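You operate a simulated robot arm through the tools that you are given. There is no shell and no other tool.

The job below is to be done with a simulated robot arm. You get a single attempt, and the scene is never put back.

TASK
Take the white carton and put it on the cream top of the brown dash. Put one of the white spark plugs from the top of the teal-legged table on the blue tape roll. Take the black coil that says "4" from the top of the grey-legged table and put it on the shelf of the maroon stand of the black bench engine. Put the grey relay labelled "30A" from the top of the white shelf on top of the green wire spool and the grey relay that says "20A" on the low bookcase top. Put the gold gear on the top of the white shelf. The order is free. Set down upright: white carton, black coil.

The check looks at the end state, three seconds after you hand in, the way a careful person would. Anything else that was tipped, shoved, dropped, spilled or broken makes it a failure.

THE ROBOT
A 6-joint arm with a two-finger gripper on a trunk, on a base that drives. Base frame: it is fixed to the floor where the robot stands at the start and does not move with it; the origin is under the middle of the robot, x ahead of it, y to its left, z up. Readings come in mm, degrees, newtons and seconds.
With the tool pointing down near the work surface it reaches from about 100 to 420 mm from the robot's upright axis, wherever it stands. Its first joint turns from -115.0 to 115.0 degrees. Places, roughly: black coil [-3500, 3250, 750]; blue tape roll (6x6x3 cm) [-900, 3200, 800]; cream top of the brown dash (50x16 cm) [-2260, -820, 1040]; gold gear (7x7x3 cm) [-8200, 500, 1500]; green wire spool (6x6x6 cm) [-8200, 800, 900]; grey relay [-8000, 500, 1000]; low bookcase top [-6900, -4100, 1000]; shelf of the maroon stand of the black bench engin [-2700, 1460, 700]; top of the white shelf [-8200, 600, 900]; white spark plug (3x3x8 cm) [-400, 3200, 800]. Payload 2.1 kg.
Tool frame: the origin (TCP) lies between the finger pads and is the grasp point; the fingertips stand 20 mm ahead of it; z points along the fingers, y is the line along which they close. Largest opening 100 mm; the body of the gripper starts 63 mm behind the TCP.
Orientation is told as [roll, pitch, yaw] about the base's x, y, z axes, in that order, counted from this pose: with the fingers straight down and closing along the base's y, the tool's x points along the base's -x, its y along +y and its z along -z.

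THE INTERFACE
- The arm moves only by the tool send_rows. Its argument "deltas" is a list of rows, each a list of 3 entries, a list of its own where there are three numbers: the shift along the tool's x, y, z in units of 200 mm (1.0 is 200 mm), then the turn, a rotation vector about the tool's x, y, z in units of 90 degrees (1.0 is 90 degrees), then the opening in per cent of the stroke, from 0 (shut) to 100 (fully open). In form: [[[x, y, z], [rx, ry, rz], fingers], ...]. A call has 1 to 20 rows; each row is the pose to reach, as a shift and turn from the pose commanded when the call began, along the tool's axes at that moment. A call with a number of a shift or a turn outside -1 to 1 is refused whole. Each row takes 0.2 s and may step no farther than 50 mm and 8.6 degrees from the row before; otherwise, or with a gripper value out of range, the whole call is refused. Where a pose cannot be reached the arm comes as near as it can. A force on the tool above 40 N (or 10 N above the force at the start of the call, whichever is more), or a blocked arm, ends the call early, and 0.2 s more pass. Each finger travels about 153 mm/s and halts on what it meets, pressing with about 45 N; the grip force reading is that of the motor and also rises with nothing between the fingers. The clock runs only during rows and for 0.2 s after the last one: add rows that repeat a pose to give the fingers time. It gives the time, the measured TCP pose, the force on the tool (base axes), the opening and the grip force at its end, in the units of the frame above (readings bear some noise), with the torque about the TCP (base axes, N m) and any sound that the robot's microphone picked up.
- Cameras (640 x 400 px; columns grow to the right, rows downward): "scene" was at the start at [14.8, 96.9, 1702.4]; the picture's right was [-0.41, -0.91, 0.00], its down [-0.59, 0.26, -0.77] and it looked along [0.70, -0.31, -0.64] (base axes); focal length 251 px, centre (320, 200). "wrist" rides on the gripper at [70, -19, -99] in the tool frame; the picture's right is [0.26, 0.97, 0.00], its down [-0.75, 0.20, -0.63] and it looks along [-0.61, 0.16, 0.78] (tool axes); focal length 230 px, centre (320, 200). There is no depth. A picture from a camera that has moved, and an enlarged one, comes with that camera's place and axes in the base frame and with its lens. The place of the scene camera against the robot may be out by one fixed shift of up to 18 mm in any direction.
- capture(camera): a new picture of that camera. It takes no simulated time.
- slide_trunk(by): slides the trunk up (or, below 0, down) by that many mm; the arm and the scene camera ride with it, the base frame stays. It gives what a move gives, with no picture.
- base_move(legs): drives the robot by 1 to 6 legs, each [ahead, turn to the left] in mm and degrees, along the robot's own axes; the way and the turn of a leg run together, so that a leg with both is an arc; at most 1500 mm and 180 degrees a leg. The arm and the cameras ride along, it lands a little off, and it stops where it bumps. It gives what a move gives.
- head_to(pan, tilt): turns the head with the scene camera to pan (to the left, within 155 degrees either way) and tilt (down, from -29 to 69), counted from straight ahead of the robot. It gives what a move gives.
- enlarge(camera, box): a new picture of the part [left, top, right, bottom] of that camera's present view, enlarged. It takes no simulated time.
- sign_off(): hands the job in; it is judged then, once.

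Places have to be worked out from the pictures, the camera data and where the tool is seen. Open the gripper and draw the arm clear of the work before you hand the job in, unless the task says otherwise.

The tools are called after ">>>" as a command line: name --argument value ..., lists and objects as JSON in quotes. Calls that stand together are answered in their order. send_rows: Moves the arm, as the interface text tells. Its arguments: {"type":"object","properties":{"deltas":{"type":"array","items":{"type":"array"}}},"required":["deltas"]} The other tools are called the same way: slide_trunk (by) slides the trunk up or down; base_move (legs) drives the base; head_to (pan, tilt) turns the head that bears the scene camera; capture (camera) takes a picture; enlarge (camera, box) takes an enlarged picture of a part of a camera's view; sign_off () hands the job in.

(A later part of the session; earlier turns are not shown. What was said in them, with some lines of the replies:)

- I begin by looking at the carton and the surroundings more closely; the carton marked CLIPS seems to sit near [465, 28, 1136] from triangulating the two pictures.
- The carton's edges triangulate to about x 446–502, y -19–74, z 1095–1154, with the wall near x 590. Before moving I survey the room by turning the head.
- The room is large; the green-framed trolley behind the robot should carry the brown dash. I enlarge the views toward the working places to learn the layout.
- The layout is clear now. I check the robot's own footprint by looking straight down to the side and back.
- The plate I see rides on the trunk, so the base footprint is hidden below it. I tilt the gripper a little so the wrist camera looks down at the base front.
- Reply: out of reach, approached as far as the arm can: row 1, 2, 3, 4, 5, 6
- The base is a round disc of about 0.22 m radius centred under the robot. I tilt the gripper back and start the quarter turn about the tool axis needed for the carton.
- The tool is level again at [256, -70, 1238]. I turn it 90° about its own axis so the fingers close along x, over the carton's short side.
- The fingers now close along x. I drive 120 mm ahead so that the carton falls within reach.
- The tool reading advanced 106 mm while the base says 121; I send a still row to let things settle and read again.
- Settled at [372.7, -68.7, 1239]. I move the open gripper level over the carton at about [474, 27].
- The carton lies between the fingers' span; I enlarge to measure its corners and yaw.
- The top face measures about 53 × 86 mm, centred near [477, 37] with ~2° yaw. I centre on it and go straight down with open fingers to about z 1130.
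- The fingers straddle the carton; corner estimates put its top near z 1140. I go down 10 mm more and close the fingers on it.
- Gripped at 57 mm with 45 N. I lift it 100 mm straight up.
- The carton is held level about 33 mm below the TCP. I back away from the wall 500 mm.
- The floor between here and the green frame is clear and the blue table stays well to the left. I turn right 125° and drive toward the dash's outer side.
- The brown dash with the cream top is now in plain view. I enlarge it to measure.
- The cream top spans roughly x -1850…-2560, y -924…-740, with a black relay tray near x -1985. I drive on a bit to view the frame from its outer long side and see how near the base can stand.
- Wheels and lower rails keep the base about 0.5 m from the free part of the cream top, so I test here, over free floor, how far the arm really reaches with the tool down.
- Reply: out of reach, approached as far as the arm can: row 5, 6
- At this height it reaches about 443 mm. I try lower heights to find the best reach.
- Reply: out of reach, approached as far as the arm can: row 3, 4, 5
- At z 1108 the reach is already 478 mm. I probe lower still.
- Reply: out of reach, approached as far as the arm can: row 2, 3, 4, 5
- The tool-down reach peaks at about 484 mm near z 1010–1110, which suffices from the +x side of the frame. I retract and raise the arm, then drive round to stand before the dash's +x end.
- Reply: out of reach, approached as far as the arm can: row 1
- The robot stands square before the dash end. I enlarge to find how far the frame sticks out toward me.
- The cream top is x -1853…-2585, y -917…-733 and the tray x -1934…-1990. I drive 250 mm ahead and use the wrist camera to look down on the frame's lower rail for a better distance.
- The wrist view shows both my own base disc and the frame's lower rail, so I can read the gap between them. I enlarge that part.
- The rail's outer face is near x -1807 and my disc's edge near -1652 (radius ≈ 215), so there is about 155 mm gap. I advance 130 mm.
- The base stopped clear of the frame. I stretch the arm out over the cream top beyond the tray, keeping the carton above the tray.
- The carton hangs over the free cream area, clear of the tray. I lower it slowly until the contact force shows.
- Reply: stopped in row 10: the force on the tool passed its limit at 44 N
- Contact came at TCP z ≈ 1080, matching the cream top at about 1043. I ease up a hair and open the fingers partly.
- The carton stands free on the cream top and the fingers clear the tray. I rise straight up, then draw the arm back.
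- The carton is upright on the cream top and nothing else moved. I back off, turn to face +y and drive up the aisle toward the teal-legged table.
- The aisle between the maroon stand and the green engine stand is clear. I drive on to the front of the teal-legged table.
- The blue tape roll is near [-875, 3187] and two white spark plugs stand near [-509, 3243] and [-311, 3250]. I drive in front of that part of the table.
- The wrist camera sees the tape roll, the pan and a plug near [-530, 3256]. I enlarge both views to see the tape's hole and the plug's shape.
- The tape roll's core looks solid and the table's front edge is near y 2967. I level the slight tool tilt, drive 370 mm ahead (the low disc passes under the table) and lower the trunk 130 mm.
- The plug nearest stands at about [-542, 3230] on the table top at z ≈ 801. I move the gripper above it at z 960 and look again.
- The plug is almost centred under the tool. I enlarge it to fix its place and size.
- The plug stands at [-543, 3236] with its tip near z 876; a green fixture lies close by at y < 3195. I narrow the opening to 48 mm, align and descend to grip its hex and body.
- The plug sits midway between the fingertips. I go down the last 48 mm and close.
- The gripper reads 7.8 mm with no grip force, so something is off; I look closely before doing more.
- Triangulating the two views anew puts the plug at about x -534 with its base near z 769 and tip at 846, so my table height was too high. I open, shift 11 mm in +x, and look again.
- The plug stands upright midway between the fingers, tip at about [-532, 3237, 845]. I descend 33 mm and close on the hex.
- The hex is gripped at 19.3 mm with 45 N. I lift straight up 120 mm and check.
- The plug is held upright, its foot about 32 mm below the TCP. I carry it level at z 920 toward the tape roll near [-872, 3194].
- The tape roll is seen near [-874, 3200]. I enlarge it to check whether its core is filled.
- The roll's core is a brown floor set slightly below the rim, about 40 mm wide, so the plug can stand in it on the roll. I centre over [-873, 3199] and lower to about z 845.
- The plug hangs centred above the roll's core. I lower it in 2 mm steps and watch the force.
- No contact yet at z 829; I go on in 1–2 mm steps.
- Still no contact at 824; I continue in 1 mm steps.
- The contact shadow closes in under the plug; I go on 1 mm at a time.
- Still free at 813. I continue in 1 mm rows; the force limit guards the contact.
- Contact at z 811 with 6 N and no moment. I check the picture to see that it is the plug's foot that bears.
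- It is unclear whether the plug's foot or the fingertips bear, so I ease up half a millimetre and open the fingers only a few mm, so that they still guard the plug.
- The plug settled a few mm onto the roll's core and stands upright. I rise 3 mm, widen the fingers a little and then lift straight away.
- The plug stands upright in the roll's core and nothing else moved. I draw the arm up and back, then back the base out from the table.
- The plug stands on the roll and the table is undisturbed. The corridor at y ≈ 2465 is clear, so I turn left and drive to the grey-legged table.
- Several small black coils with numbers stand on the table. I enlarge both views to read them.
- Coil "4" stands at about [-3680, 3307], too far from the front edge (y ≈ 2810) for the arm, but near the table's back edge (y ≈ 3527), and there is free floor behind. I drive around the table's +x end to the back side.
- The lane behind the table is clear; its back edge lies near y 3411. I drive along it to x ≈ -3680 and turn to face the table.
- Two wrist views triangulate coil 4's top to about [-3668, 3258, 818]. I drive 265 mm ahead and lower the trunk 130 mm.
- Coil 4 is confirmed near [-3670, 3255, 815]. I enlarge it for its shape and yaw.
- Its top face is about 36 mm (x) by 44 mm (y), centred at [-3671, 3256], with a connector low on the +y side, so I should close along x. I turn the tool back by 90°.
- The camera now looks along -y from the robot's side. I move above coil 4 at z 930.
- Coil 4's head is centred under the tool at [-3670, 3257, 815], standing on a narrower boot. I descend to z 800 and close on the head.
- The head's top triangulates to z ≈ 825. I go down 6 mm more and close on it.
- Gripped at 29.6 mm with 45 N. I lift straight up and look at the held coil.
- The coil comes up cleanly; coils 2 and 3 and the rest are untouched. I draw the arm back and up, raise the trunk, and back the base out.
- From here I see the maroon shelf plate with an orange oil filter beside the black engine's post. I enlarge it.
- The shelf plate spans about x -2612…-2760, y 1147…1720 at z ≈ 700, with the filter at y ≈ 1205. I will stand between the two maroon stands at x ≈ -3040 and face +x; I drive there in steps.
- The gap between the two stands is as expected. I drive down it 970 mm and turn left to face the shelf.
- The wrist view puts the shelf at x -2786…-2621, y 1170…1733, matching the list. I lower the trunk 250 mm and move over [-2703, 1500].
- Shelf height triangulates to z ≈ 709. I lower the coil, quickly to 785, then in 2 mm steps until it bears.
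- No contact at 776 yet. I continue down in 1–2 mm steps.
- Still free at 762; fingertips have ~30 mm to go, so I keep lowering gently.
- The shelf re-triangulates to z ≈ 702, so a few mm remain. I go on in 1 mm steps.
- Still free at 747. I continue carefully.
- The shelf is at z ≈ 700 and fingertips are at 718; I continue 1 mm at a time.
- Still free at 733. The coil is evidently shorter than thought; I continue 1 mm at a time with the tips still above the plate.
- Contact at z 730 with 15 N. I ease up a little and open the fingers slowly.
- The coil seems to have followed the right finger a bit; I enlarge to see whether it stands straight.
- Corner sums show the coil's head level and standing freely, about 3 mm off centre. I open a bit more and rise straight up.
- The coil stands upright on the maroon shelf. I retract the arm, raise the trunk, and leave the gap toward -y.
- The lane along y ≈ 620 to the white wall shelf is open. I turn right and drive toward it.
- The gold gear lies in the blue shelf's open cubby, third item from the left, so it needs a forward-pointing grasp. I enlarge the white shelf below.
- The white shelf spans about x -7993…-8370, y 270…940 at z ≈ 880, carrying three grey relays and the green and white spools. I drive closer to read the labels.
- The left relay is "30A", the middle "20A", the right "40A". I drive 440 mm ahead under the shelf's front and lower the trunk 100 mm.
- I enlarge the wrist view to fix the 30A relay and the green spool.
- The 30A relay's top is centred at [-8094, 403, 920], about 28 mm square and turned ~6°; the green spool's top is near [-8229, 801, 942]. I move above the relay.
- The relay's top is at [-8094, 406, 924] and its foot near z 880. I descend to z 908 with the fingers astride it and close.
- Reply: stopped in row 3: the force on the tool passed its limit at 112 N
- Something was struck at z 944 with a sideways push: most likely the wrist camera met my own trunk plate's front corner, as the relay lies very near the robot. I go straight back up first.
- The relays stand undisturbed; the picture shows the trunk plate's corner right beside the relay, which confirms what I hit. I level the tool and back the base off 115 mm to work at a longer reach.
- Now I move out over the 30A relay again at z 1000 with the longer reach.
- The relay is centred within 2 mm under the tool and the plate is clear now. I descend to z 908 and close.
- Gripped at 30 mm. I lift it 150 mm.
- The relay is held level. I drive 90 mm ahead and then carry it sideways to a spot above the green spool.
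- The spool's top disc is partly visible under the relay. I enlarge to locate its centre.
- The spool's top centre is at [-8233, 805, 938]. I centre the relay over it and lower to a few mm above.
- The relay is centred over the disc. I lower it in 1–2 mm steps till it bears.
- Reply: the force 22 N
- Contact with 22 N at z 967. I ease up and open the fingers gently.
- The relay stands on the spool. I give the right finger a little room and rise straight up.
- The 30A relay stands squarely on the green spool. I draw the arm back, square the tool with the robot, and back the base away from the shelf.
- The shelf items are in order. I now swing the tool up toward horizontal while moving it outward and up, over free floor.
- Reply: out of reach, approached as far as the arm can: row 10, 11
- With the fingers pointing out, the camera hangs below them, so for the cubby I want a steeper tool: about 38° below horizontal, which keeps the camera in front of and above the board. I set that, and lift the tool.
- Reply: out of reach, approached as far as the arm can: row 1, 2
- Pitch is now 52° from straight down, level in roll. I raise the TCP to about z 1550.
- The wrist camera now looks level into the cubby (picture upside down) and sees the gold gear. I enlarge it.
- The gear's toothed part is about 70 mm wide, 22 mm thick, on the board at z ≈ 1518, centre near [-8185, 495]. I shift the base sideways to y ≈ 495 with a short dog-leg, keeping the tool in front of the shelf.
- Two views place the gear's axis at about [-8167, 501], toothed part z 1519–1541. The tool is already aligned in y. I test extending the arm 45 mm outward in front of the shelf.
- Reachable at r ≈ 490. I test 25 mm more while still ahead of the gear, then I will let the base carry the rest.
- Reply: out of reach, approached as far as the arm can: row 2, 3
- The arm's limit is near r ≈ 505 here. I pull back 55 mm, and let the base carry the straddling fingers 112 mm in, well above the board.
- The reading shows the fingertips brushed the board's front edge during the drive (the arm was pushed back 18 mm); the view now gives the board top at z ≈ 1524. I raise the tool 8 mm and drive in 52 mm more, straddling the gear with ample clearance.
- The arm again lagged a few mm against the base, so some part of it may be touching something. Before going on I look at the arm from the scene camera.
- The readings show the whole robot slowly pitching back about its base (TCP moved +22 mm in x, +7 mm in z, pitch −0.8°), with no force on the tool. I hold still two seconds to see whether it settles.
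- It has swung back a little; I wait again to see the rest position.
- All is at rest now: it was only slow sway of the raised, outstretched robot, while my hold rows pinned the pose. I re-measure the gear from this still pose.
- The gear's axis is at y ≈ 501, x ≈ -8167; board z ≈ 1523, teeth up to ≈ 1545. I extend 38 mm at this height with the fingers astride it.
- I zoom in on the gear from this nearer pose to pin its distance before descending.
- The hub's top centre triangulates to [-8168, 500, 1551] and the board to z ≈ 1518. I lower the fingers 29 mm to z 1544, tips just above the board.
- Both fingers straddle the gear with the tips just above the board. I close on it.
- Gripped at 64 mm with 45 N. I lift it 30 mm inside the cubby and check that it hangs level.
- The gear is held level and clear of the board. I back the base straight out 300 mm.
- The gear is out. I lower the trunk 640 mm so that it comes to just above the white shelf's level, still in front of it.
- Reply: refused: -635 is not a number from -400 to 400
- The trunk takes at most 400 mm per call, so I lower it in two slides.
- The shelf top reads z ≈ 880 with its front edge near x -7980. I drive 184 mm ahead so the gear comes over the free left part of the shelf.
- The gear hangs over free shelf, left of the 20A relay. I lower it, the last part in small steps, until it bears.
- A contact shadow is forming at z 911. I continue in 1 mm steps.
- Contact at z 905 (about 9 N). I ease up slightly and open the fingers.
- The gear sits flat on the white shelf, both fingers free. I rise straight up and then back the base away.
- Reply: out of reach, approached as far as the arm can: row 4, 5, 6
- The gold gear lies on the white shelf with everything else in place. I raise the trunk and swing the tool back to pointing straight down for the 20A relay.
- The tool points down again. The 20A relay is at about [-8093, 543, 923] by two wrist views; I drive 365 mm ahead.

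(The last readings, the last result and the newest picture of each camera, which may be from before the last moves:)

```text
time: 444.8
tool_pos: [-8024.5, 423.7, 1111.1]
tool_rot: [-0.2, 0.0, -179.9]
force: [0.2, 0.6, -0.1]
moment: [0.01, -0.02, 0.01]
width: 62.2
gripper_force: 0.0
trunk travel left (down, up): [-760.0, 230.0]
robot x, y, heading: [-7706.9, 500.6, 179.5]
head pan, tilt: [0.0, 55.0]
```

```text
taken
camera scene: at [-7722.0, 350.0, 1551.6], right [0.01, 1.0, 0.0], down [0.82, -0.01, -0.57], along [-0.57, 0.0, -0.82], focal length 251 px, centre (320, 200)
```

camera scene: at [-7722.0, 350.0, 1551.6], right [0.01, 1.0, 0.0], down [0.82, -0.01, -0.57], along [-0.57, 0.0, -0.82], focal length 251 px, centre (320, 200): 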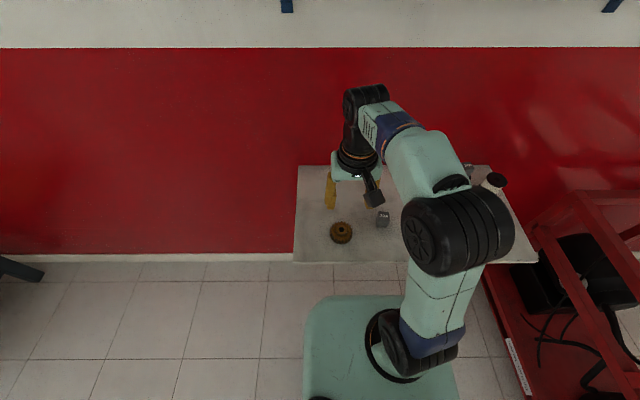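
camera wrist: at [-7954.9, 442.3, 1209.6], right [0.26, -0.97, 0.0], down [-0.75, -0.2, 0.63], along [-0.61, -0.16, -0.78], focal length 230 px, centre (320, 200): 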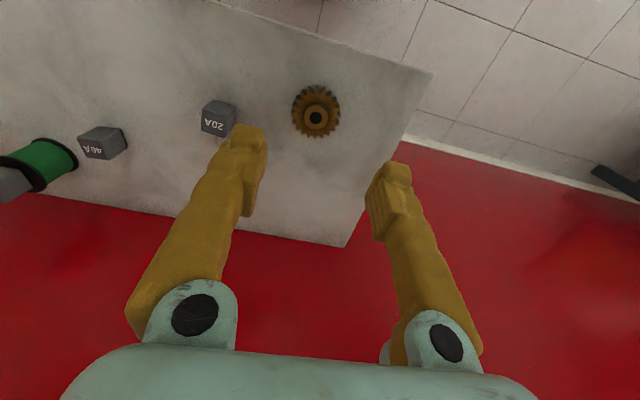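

The gear lies flat on the shelf and the 20A relay is at [-8093, 544]. I move above it at z 1000.

>>> send_rows --deltas '[[[-0.07, -0.12, 0.11], [0, 0, 0], 62], [[-0.14, -0.24, 0.22], [0, 0, 0], 62], [[-0.21, -0.36, 0.33], [0, 0, 0], 62], [[-0.28, -0.48, 0.44], [0, 0, 0], 62], [[-0.345, -0.6, 0.555], [0, 0, 0], 62], [[-0.345, -0.6, 0.555], [0, 0, 0], 62]]'

>>> capture --camera "wrist"

>>> enlarge --camera "wrist" --box '[260, 40, 400, 180]'

```text
time: 446.2
tool_pos: [-8093.0, 544.2, 999.8]
tool_rot: [-0.2, 0.0, -179.9]
force: [0.4, -0.9, 0.4]
moment: [0.0, -0.01, 0.0]
width: 61.8
gripper_force: 0.1
trunk travel left (down, up): [-760.0, 230.0]
robot x, y, heading: [-7704.5, 497.5, 179.7]
head pan, tilt: [0.0, 55.0]
```

```text
taken
camera wrist: at [-8023.4, 562.8, 1098.6], right [0.26, -0.97, 0.0], down [-0.75, -0.2, 0.63], along [-0.61, -0.16, -0.78], focal length 230 px, centre (320, 200)
```

wrist: 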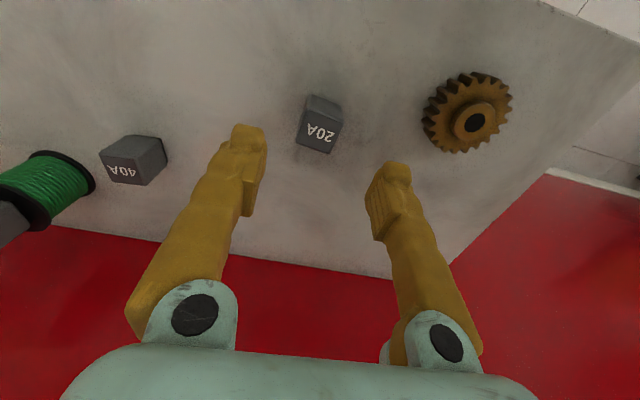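

```text
2.86 times, centred on (330, 110) of wrist
camera zoom: at [-8023.4, 562.8, 1098.6], right [0.26, -0.97, 0.0], down [-0.75, -0.2, 0.63], along [-0.61, -0.16, -0.78], focal length 657 px, centre (291, 457)
```

zoom: 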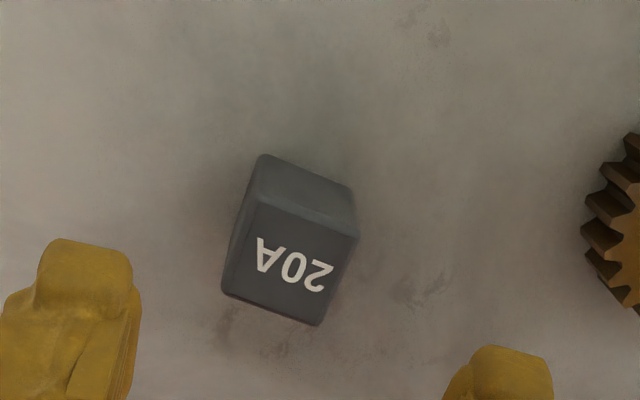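

The relay is 1–2 mm off centre and turned about −4°. I correct that, descend to z 908 and close.

>>> send_rows --deltas '[[[-0.0065, -0.0065, 0.05], [0, 0, 0.03], 62], [[-0.0065, -0.0065, 0.2], [0, 0, 0.044], 62], [[-0.0065, -0.0065, 0.36], [0, 0, 0.044], 62], [[-0.0065, -0.0065, 0.459], [0, 0, 0.044], 62], [[-0.0065, -0.0065, 0.459], [0, 0, 0.044], 62], [[-0.0065, -0.0065, 0.459], [0, 0, 0.044], 40], [[-0.0065, -0.0065, 0.459], [0, 0, 0.044], 20], [[-0.0065, -0.0065, 0.459], [0, 0, 0.044], 15], [[-0.0065, -0.0065, 0.459], [0, 0, 0.044], 15]]'

>>> capture --camera "wrist"

```text
time: 448.2
tool_pos: [-8092.4, 546.0, 909.3]
tool_rot: [-0.2, 0.0, 176.1]
force: [0.1, 0.0, 0.6]
moment: [0.01, -0.02, 0.0]
width: 30.5
gripper_force: 45.1
trunk travel left (down, up): [-760.0, 230.0]
robot x, y, heading: [-7705.7, 498.3, 179.6]
head pan, tilt: [0.0, 55.0]
```

```text
taken
camera wrist: at [-8023.8, 560.1, 1007.2], right [0.19, -0.98, 0.0], down [-0.76, -0.15, 0.63], along [-0.62, -0.12, -0.78], focal length 230 px, centre (320, 200)
```

wrist: 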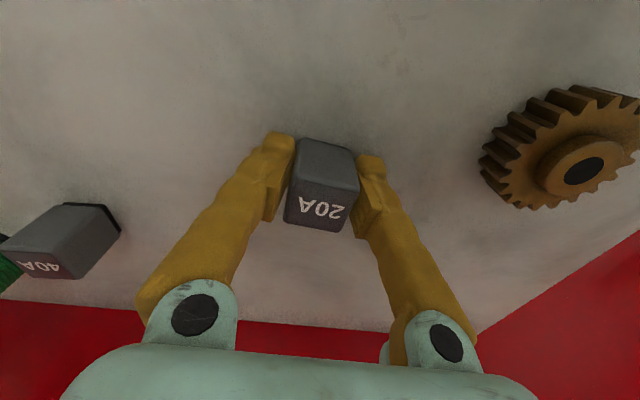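

The 20A relay is gripped at 30 mm. I lift it, draw the arm back and back the base out from the shelf.

>>> send_rows --deltas '[[[0, 0, -0.05], [0, 0, 0], 15], [[0, 0, -0.2], [0, 0, 0], 15], [[0, 0, -0.4], [0, 0, 0], 15], [[0, 0, -0.6], [0, 0, 0], 15], [[0.1, 0, -0.8], [0, 0, 0], 15], [[0.3, 0, -0.85], [0, 0, 0], 15], [[0.5, 0.05, -0.85], [0, 0, 0], 15], [[0.65, 0.1, -0.85], [0, 0, 0], 15], [[0.65, 0.1, -0.85], [0, 0, 0], 15]]'

>>> capture --camera "wrist"

>>> base_move --legs '[[-500, 0]]'

>>> slide_trunk --by 130

>>> head_to --pan 0 --tilt 35

>>> capture --camera "scene"

>>> head_to --pan 80 --tilt 20

>>> capture --camera "scene"

```text
time: 450.2
tool_pos: [-7966.1, 516.0, 1078.2]
tool_rot: [-0.1, 0.1, 176.1]
force: [-0.3, 0.2, 0.5]
moment: [0.03, -0.01, 0.01]
width: 30.3
gripper_force: 44.8
trunk travel left (down, up): [-760.0, 230.0]
robot x, y, heading: [-7706.0, 499.9, 179.7]
head pan, tilt: [0.0, 55.0]
```

```text
taken
camera wrist: at [-7896.0, 529.8, 1177.8], right [0.19, -0.98, 0.0], down [-0.76, -0.15, 0.63], along [-0.62, -0.12, -0.78], focal length 230 px, centre (320, 200)
```

wrist: 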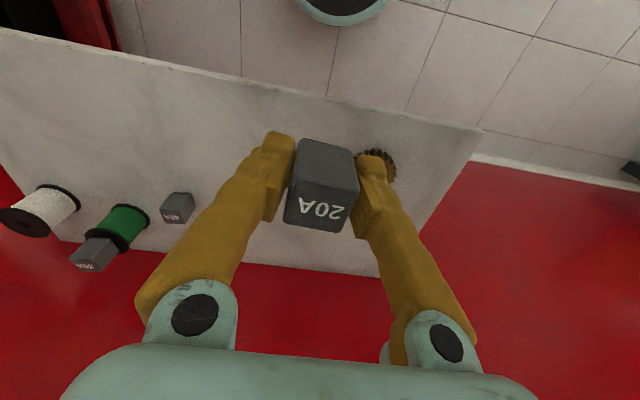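

```text
time: 453.1
tool_pos: [-7470.2, 512.7, 1079.3]
tool_rot: [-0.2, -0.1, 176.1]
force: [-0.4, -0.3, -0.7]
moment: [-0.03, 0.0, -0.03]
width: 30.5
gripper_force: 45.3
trunk travel left (down, up): [-760.0, 230.0]
robot x, y, heading: [-7206.9, 491.5, 179.3]
head pan, tilt: [0.0, 55.0]
```

```text
time: 454.7
tool_pos: [-7470.3, 513.0, 1209.9]
tool_rot: [-0.3, 0.0, 176.1]
force: [-0.9, 0.3, -0.8]
moment: [0.0, 0.03, -0.05]
width: 30.8
gripper_force: 45.0
trunk travel left (down, up): [-890.0, 100.0]
robot x, y, heading: [-7209.2, 496.0, 179.6]
head pan, tilt: [0.0, 55.0]
```

```text
time: 455.5
tool_pos: [-7470.6, 512.7, 1208.9]
tool_rot: [-0.2, 0.0, 176.1]
force: [0.3, -0.1, -0.9]
moment: [-0.01, 0.01, -0.03]
width: 30.4
gripper_force: 45.1
trunk travel left (down, up): [-890.0, 100.0]
robot x, y, heading: [-7212.8, 496.7, 179.7]
head pan, tilt: [0.0, 35.0]
```

```text
taken
camera scene: at [-7242.0, 346.9, 1709.8], right [0.01, 1.0, 0.0], down [0.57, 0.0, -0.82], along [-0.82, 0.01, -0.57], focal length 251 px, centre (320, 200)
```

scene: 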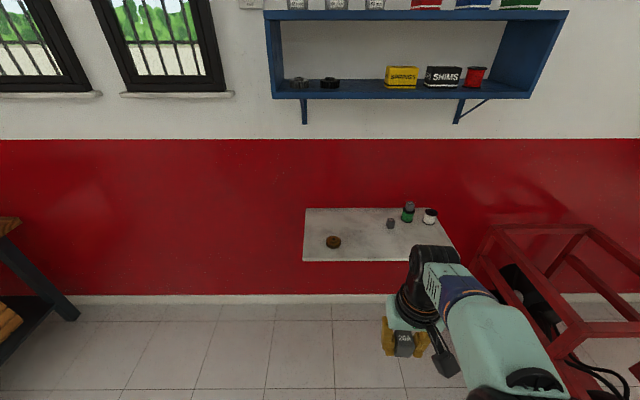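

```text
time: 457.1
tool_pos: [-7470.4, 512.8, 1209.5]
tool_rot: [-0.2, 0.0, 176.0]
force: [-0.3, -0.6, -0.5]
moment: [0.03, 0.01, -0.03]
width: 30.4
gripper_force: 45.4
trunk travel left (down, up): [-890.0, 100.0]
robot x, y, heading: [-7205.8, 495.4, 179.3]
head pan, tilt: [80.0, 20.0]
```

```text
taken
camera scene: at [-7170.9, 254.7, 1733.7], right [-0.98, 0.18, 0.0], down [0.06, 0.34, -0.94], along [-0.17, -0.92, -0.34], focal length 251 px, centre (320, 200)
```

scene: 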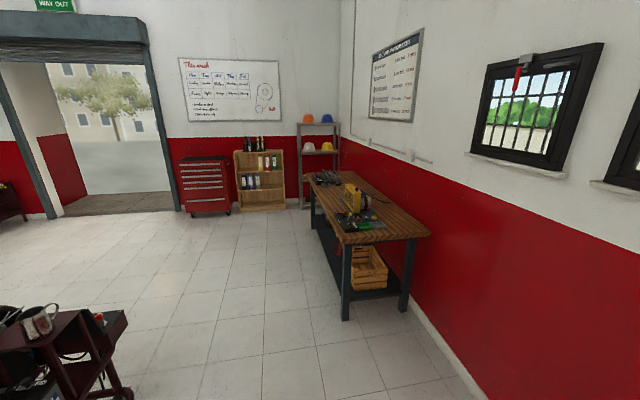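

All shelf items are as wanted. I turn left and drive down the free corridor toward the low bookcase beside the red cabinet.

>>> base_move --legs '[[0, 94.5], [1400, 0], [1300, 0]]'

>>> head_to --pan 0 --tilt 20

>>> capture --camera "scene"

>>> enlarge --camera "scene" --box '[230, 100, 430, 225]'

```text
time: 474.2
tool_pos: [-7043.0, -2475.4, 1209.3]
tool_rot: [-0.2, 0.0, -90.1]
force: [0.3, 0.2, -0.4]
moment: [-0.01, -0.02, 0.0]
width: 30.4
gripper_force: 44.9
trunk travel left (down, up): [-890.0, 100.0]
robot x, y, heading: [-7041.3, -2215.5, -86.8]
head pan, tilt: [80.0, 20.0]
```

```text
time: 475.8
tool_pos: [-7042.0, -2474.7, 1208.4]
tool_rot: [-0.2, 0.0, -90.1]
force: [0.1, -0.2, -0.2]
moment: [0.04, -0.01, 0.05]
width: 30.4
gripper_force: 45.3
trunk travel left (down, up): [-890.0, 100.0]
robot x, y, heading: [-7040.3, -2216.3, -86.3]
head pan, tilt: [0.0, 20.0]
```

```text
taken
camera scene: at [-6902.4, -2248.0, 1733.7], right [-1.0, -0.06, 0.0], down [-0.02, 0.34, -0.94], along [0.06, -0.94, -0.34], focal length 251 px, centre (320, 200)
```

scene: 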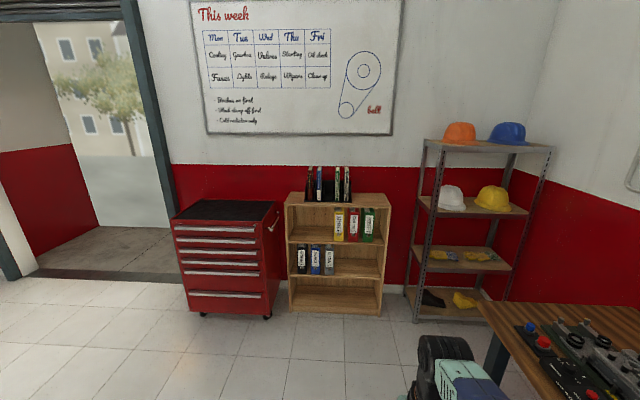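

```text
3.20 times, centred on (330, 162) of scene
camera zoom: at [-6902.4, -2248.0, 1733.7], right [-1.0, -0.06, 0.0], down [-0.02, 0.34, -0.94], along [0.06, -0.94, -0.34], focal length 804 px, centre (288, 320)
```

zoom: 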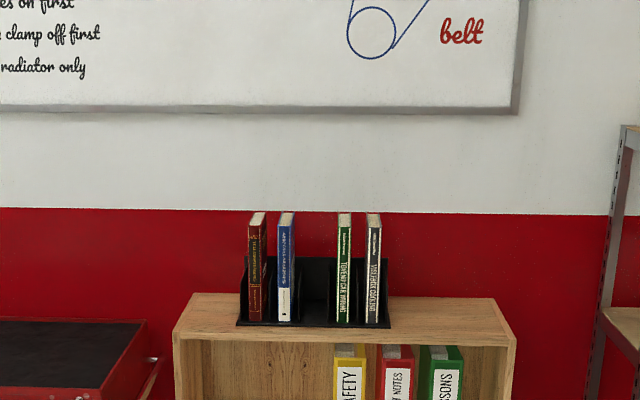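

The bookcase top is at z ≈ 1031, front near y -4014, with a book rack left of centre and free space on its right around x -7170. I drive nearer to it.

>>> base_move --legs '[[0, -8.5], [1150, 0], [0, 5]]'

>>> head_to --pan 0 --tilt 40

>>> capture --camera "scene"

>>> capture --camera "wrist"

```text
time: 482.8
tool_pos: [-7159.7, -3622.6, 1209.0]
tool_rot: [-0.2, -0.1, -93.5]
force: [0.0, 0.2, -0.1]
moment: [-0.01, 0.02, -0.03]
width: 30.0
gripper_force: 44.9
trunk travel left (down, up): [-890.0, 100.0]
robot x, y, heading: [-7144.3, -3365.8, -89.8]
head pan, tilt: [0.0, 20.0]
```

```text
time: 483.6
tool_pos: [-7158.2, -3622.3, 1209.3]
tool_rot: [-0.2, 0.0, -93.5]
force: [-0.2, 1.0, -0.2]
moment: [0.01, 0.04, -0.03]
width: 30.3
gripper_force: 44.4
trunk travel left (down, up): [-890.0, 100.0]
robot x, y, heading: [-7141.5, -3362.0, -90.1]
head pan, tilt: [0.0, 40.0]
```

```text
taken
camera scene: at [-7005.5, -3394.9, 1702.4], right [-1.0, 0.0, 0.0], down [0.0, 0.64, -0.77], along [0.0, -0.77, -0.64], focal length 251 px, centre (320, 200)
```

scene: 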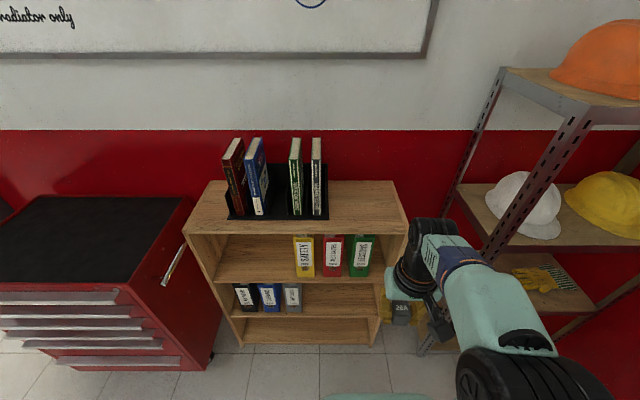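

```text
taken
camera wrist: at [-7173.6, -3551.1, 1308.0], right [0.98, 0.2, 0.0], down [0.16, -0.76, 0.63], along [0.12, -0.62, -0.78], focal length 230 px, centre (320, 200)
```

wrist: 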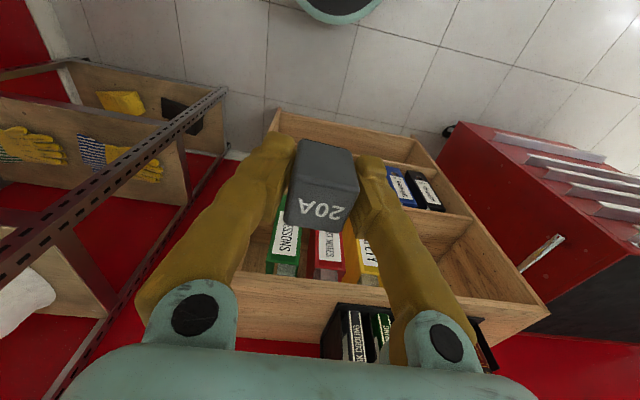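

The free part of the top is x -7060…-7320, y -4000…-4316. I drive 325 mm nearer, staying about 80 mm clear of the bookcase's foot.

>>> base_move --legs '[[325, 0]]'

>>> head_to --pan 0 --tilt 50

>>> capture --camera "wrist"

>>> capture --camera "scene"

```text
time: 485.8
tool_pos: [-7158.4, -3947.4, 1208.8]
tool_rot: [-0.3, -0.2, -93.4]
force: [0.1, -0.3, 0.2]
moment: [-0.03, 0.0, -0.01]
width: 30.3
gripper_force: 45.5
trunk travel left (down, up): [-890.0, 100.0]
robot x, y, heading: [-7141.8, -3686.1, -89.8]
head pan, tilt: [0.0, 40.0]
```

```text
time: 486.5
tool_pos: [-7158.1, -3948.5, 1209.6]
tool_rot: [-0.2, 0.1, -93.4]
force: [0.1, -0.2, -1.3]
moment: [0.05, -0.01, 0.02]
width: 30.3
gripper_force: 44.9
trunk travel left (down, up): [-890.0, 100.0]
robot x, y, heading: [-7142.3, -3685.8, -89.7]
head pan, tilt: [0.0, 50.0]
```

```text
taken
camera wrist: at [-7172.8, -3878.1, 1307.9], right [0.98, 0.2, 0.0], down [0.16, -0.76, 0.63], along [0.12, -0.62, -0.78], focal length 230 px, centre (320, 200)
```

wrist: 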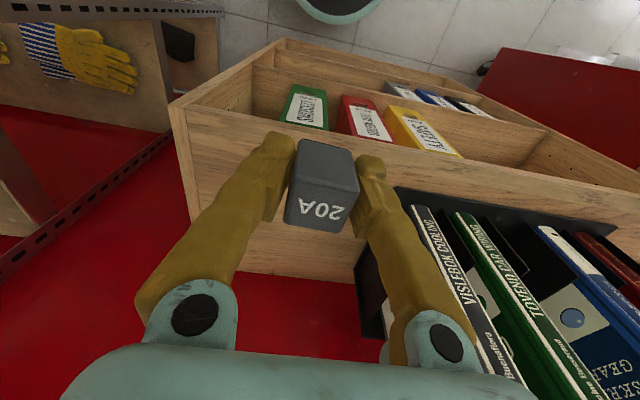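

```text
taken
camera scene: at [-7005.2, -3713.6, 1688.2], right [-1.0, 0.0, 0.0], down [0.0, 0.77, -0.64], along [0.0, -0.64, -0.77], focal length 251 px, centre (320, 200)
```

scene: 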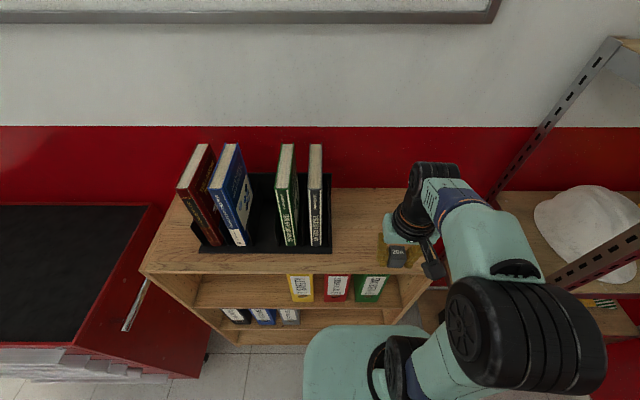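

I carry the relay over the free right part of the top, toward [-7185, -4095], down to z 1085.

>>> send_rows --deltas '[[[-0.15, -0.018, 0.05], [0, 0, 0], 15], [[-0.3, -0.036, 0.12], [0, 0, 0], 15], [[-0.45, -0.055, 0.25], [0, 0, 0], 15], [[-0.6, -0.073, 0.4], [0, 0, 0], 15], [[-0.7415, -0.0915, 0.55], [0, 0, 0], 15], [[-0.7415, -0.0915, 0.61], [0, 0, 0], 15], [[-0.7415, -0.0915, 0.61], [0, 0, 0], 15]]'

>>> capture --camera "wrist"

>>> capture --camera "scene"

```text
time: 488.1
tool_pos: [-7187.1, -4095.1, 1086.2]
tool_rot: [-0.2, 0.0, -93.4]
force: [0.5, 0.2, -0.3]
moment: [-0.01, -0.02, -0.02]
width: 30.5
gripper_force: 45.3
trunk travel left (down, up): [-890.0, 100.0]
robot x, y, heading: [-7143.8, -3692.6, -90.1]
head pan, tilt: [0.0, 50.0]
```

```text
taken
camera wrist: at [-7200.6, -4024.4, 1185.4], right [0.98, 0.2, 0.0], down [0.16, -0.76, 0.63], along [0.12, -0.62, -0.78], focal length 230 px, centre (320, 200)
```

wrist: 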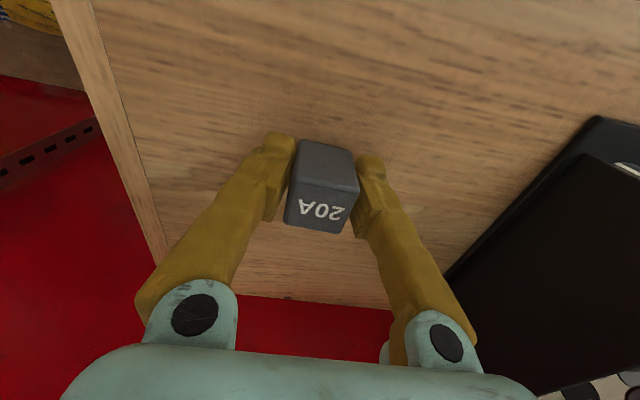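

```text
taken
camera scene: at [-7005.2, -3712.8, 1688.2], right [-1.0, 0.0, 0.0], down [0.0, 0.77, -0.64], along [0.0, -0.64, -0.77], focal length 251 px, centre (320, 200)
```

scene: 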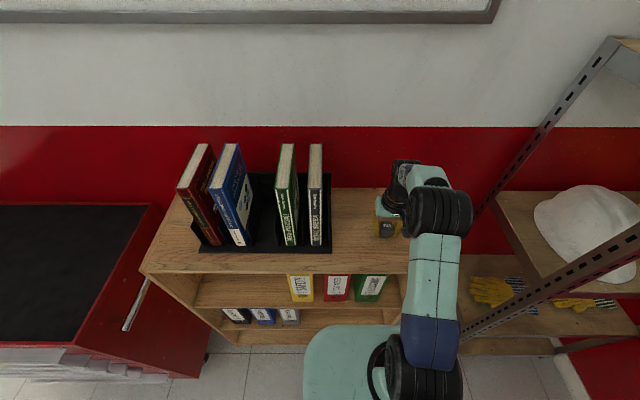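

The relay is above free wood, clear of the rack and the edges. I lower it in small steps until it bears.

>>> send_rows --deltas '[[[0, 0, 0.02], [0, 0, 0], 15], [[0, 0, 0.035], [0, 0, 0], 15], [[0, 0, 0.045], [0, 0, 0], 15], [[0, 0, 0.055], [0, 0, 0], 15], [[0, 0, 0.065], [0, 0, 0], 15], [[0, 0, 0.075], [0, 0, 0], 15], [[0, 0, 0.085], [0, 0, 0], 15]]'

>>> capture --camera "wrist"

```text
time: 489.4
tool_pos: [-7185.9, -4094.8, 1077.1]
tool_rot: [-0.3, -1.0, -93.4]
force: [0.2, 2.1, 20.2]
moment: [0.31, -0.05, 0.01]
width: 30.3
gripper_force: 45.7
trunk travel left (down, up): [-890.0, 100.0]
robot x, y, heading: [-7141.3, -3689.6, -89.7]
head pan, tilt: [0.0, 50.0]
stopped in row 6: the force on the tool passed its limit at 44 N (the readings are from after the stop); the commanded pose is now the measured one
```

```text
taken
camera wrist: at [-7199.8, -4022.5, 1175.3], right [0.98, 0.2, -0.01], down [0.16, -0.75, 0.64], along [0.12, -0.63, -0.77], focal length 230 px, centre (320, 200)
```

wrist: 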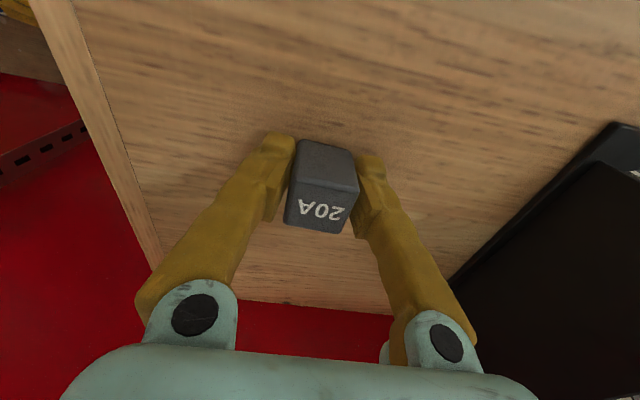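

Contact at z 1077 (top at about 1048). I ease up 1.5 mm, restore the small pitch deflection, and open.

>>> send_rows --deltas '[[[0, 0, -0.006], [0, 0.011, 0], 15], [[0, 0, -0.008], [0, 0.011, 0], 15], [[0, 0, -0.008], [0, 0.011, 0], 33], [[0, 0, -0.008], [0, 0.011, 0], 38], [[0, 0, -0.008], [0, 0.011, 0], 44], [[0, 0, -0.008], [0, 0.011, 0], 52], [[0, 0, -0.008], [0, 0.011, 0], 52]]'

>>> capture --camera "wrist"

```text
time: 491.0
tool_pos: [-7186.1, -4097.6, 1076.7]
tool_rot: [-0.2, 0.4, -93.4]
force: [-0.6, 1.4, -0.1]
moment: [0.0, -0.01, -0.03]
width: 52.1
gripper_force: 0.0
trunk travel left (down, up): [-890.0, 100.0]
robot x, y, heading: [-7145.8, -3692.2, -89.9]
head pan, tilt: [0.0, 50.0]
```

```text
taken
camera wrist: at [-7200.1, -4027.6, 1176.2], right [0.98, 0.2, 0.0], down [0.16, -0.77, 0.62], along [0.12, -0.61, -0.78], focal length 230 px, centre (320, 200)
```

wrist: 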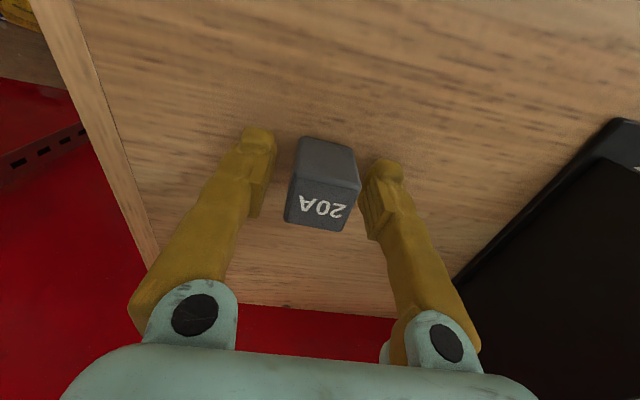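

The relay stands on the bookcase top, free between the fingers. I rise straight up and draw the arm clear.

>>> send_rows --deltas '[[[0, 0.005, 0], [0, 0, 0], 58], [[0, 0.005, -0.05], [0, 0, 0], 60], [[0, 0.005, -0.15], [0, 0, 0], 60], [[0, 0.005, -0.3], [0, 0, 0], 60], [[0, 0.005, -0.45], [0, 0, 0], 60], [[0.1, 0.005, -0.6], [0, 0, 0], 60], [[0.3, 0.005, -0.65], [0, 0, 0], 60], [[0.5, 0.005, -0.65], [0, 0, 0], 60], [[0.7, 0.005, -0.65], [0, 0, 0], 60], [[0.7, 0.005, -0.65], [0, 0, 0], 60]]'

>>> capture --camera "wrist"

>>> capture --camera "scene"

```text
time: 493.2
tool_pos: [-7176.6, -3959.8, 1207.2]
tool_rot: [-0.2, 0.4, -93.4]
force: [-0.3, -0.6, -0.4]
moment: [-0.03, -0.01, 0.0]
width: 59.9
gripper_force: 0.0
trunk travel left (down, up): [-890.0, 100.0]
robot x, y, heading: [-7145.5, -3688.4, -89.8]
head pan, tilt: [0.0, 50.0]
```

```text
taken
camera wrist: at [-7190.3, -3889.7, 1306.8], right [0.98, 0.2, 0.0], down [0.16, -0.77, 0.62], along [0.12, -0.61, -0.78], focal length 230 px, centre (320, 200)
```

wrist: 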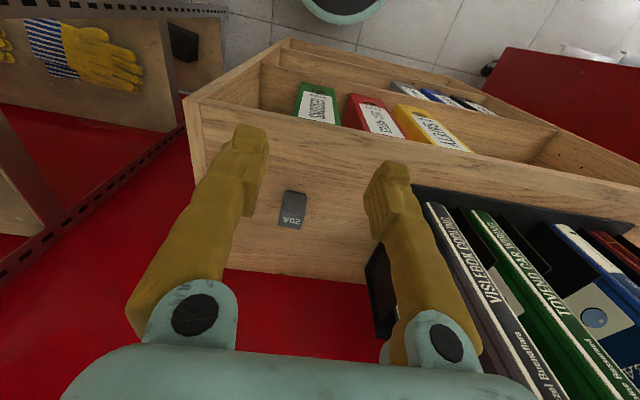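

```text
taken
camera scene: at [-7005.3, -3713.9, 1688.2], right [-1.0, 0.0, 0.0], down [0.0, 0.77, -0.64], along [0.0, -0.64, -0.77], focal length 251 px, centre (320, 200)
```

scene: 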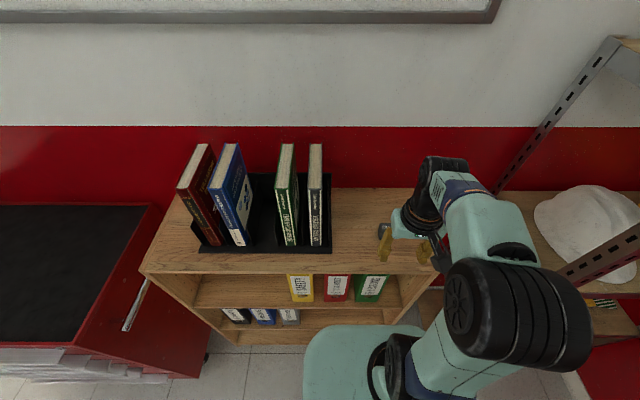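

The 20A relay stands on the bookcase top. I open the gripper fully and back the robot clear, then take a last look across the room.

>>> base_move --legs '[[-600, 0]]'

>>> send_rows --deltas '[[[0, 0, 0], [0, 0, 0], 80], [[0, 0, 0], [0, 0, 0], 100], [[0, 0, 0], [0, 0, 0], 100]]'

>>> head_to --pan 0 --tilt 25

>>> enlarge --camera "scene" --box '[180, 130, 500, 330]'

>>> head_to --pan 117 --tilt 10

>>> capture --camera "scene"

>>> enlarge --camera "scene" --box '[220, 150, 420, 275]'

```text
time: 496.6
tool_pos: [-7177.4, -3367.1, 1207.5]
tool_rot: [-0.2, 0.5, -93.2]
force: [0.0, -0.2, 0.3]
moment: [0.04, 0.03, 0.0]
width: 60.0
gripper_force: 0.1
trunk travel left (down, up): [-890.0, 100.0]
robot x, y, heading: [-7146.2, -3096.4, -89.7]
head pan, tilt: [0.0, 50.0]
```

```text
time: 497.4
tool_pos: [-7177.1, -3366.5, 1207.8]
tool_rot: [-0.3, 0.3, -93.2]
force: [0.3, 0.0, 0.7]
moment: [0.02, 0.0, -0.01]
width: 99.9
gripper_force: 0.0
trunk travel left (down, up): [-890.0, 100.0]
robot x, y, heading: [-7141.4, -3095.5, -89.8]
head pan, tilt: [0.0, 50.0]
```

```text
time: 498.3
tool_pos: [-7178.6, -3364.9, 1206.7]
tool_rot: [-0.2, 0.4, -93.2]
force: [0.3, 0.1, 0.3]
moment: [0.03, 0.02, -0.02]
width: 99.9
gripper_force: 0.0
trunk travel left (down, up): [-890.0, 100.0]
robot x, y, heading: [-7144.5, -3093.8, -89.8]
head pan, tilt: [0.0, 25.0]
```

```text
2.00 times, centred on (340, 230) of scene
camera zoom: at [-7007.7, -3133.9, 1725.6], right [-1.0, -0.01, 0.0], down [0.0, 0.42, -0.91], along [0.01, -0.91, -0.42], focal length 502 px, centre (280, 140)
```

zoom: 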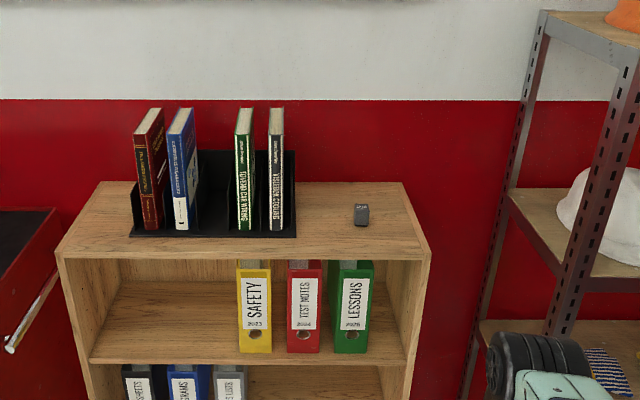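

```text
time: 500.2
tool_pos: [-7177.1, -3365.4, 1207.1]
tool_rot: [-0.2, 0.5, -93.2]
force: [0.0, 0.5, 0.5]
moment: [0.0, 0.01, -0.03]
width: 100.2
gripper_force: 0.1
trunk travel left (down, up): [-890.0, 100.0]
robot x, y, heading: [-7142.5, -3094.7, -89.6]
head pan, tilt: [117.0, 10.0]
```

```text
taken
camera scene: at [-6925.6, -2999.0, 1750.0], right [0.46, -0.89, 0.0], down [-0.15, -0.08, -0.98], along [0.88, 0.45, -0.17], focal length 251 px, centre (320, 200)
```

scene: 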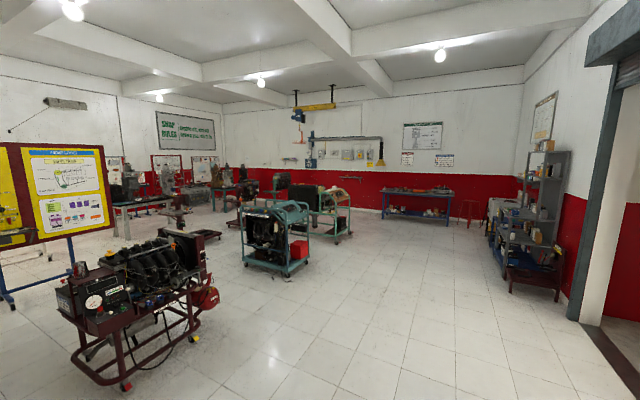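

```text
3.20 times, centred on (320, 212) of scene
camera zoom: at [-6925.6, -2999.0, 1750.0], right [0.46, -0.89, 0.0], down [-0.15, -0.08, -0.98], along [0.88, 0.45, -0.17], focal length 804 px, centre (320, 160)
```

zoom: 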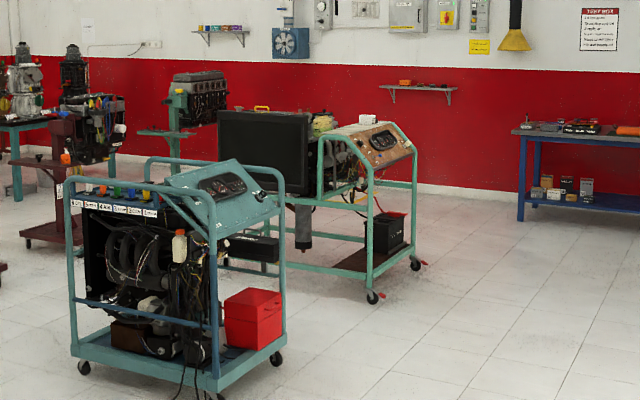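

The 20A relay stands on the bookcase, and the white carton can be seen standing on the dash. The other pieces were checked when I set them down, the gripper is open and the arm is clear, so I hand the job in.

>>> sign_off

```text
The job is handed in.
```

I placed all six items and handed the job in. The check result isn't back yet.

| Item | Where it is now |
|---|---|
| White carton | Upright on the cream top of the brown dash, just past the black relay tray |
| White spark plug | Standing upright in the core of the blue tape roll |
| Black coil "4" | Upright on the shelf of the maroon stand, label on top |
| Relay "30A" | On top of the green wire spool |
| Relay "20A" | On the low bookcase top, right of the book rack |
| Gold gear | Flat on the white shelf, left of the relays |

I checked each item with the cameras as I set it down. At the end I could see the carton and the 20A relay still in place. The coil and the spark plug were out of view, so I didn't re-check those two.

- **Spark plug:** the tape roll's core is slightly recessed, so the plug stands inside the rim rather than on the rim itself.
- **Contact at the white shelf:** the gripper bumped the robot's own trunk plate while going for the 30A relay. The nearby relays were undisturbed in the next pictures.
- **Coil:** it shifted about 3 mm on release and stayed upright.

I saw nothing else tipped, shoved or dropped in the pictures I took.
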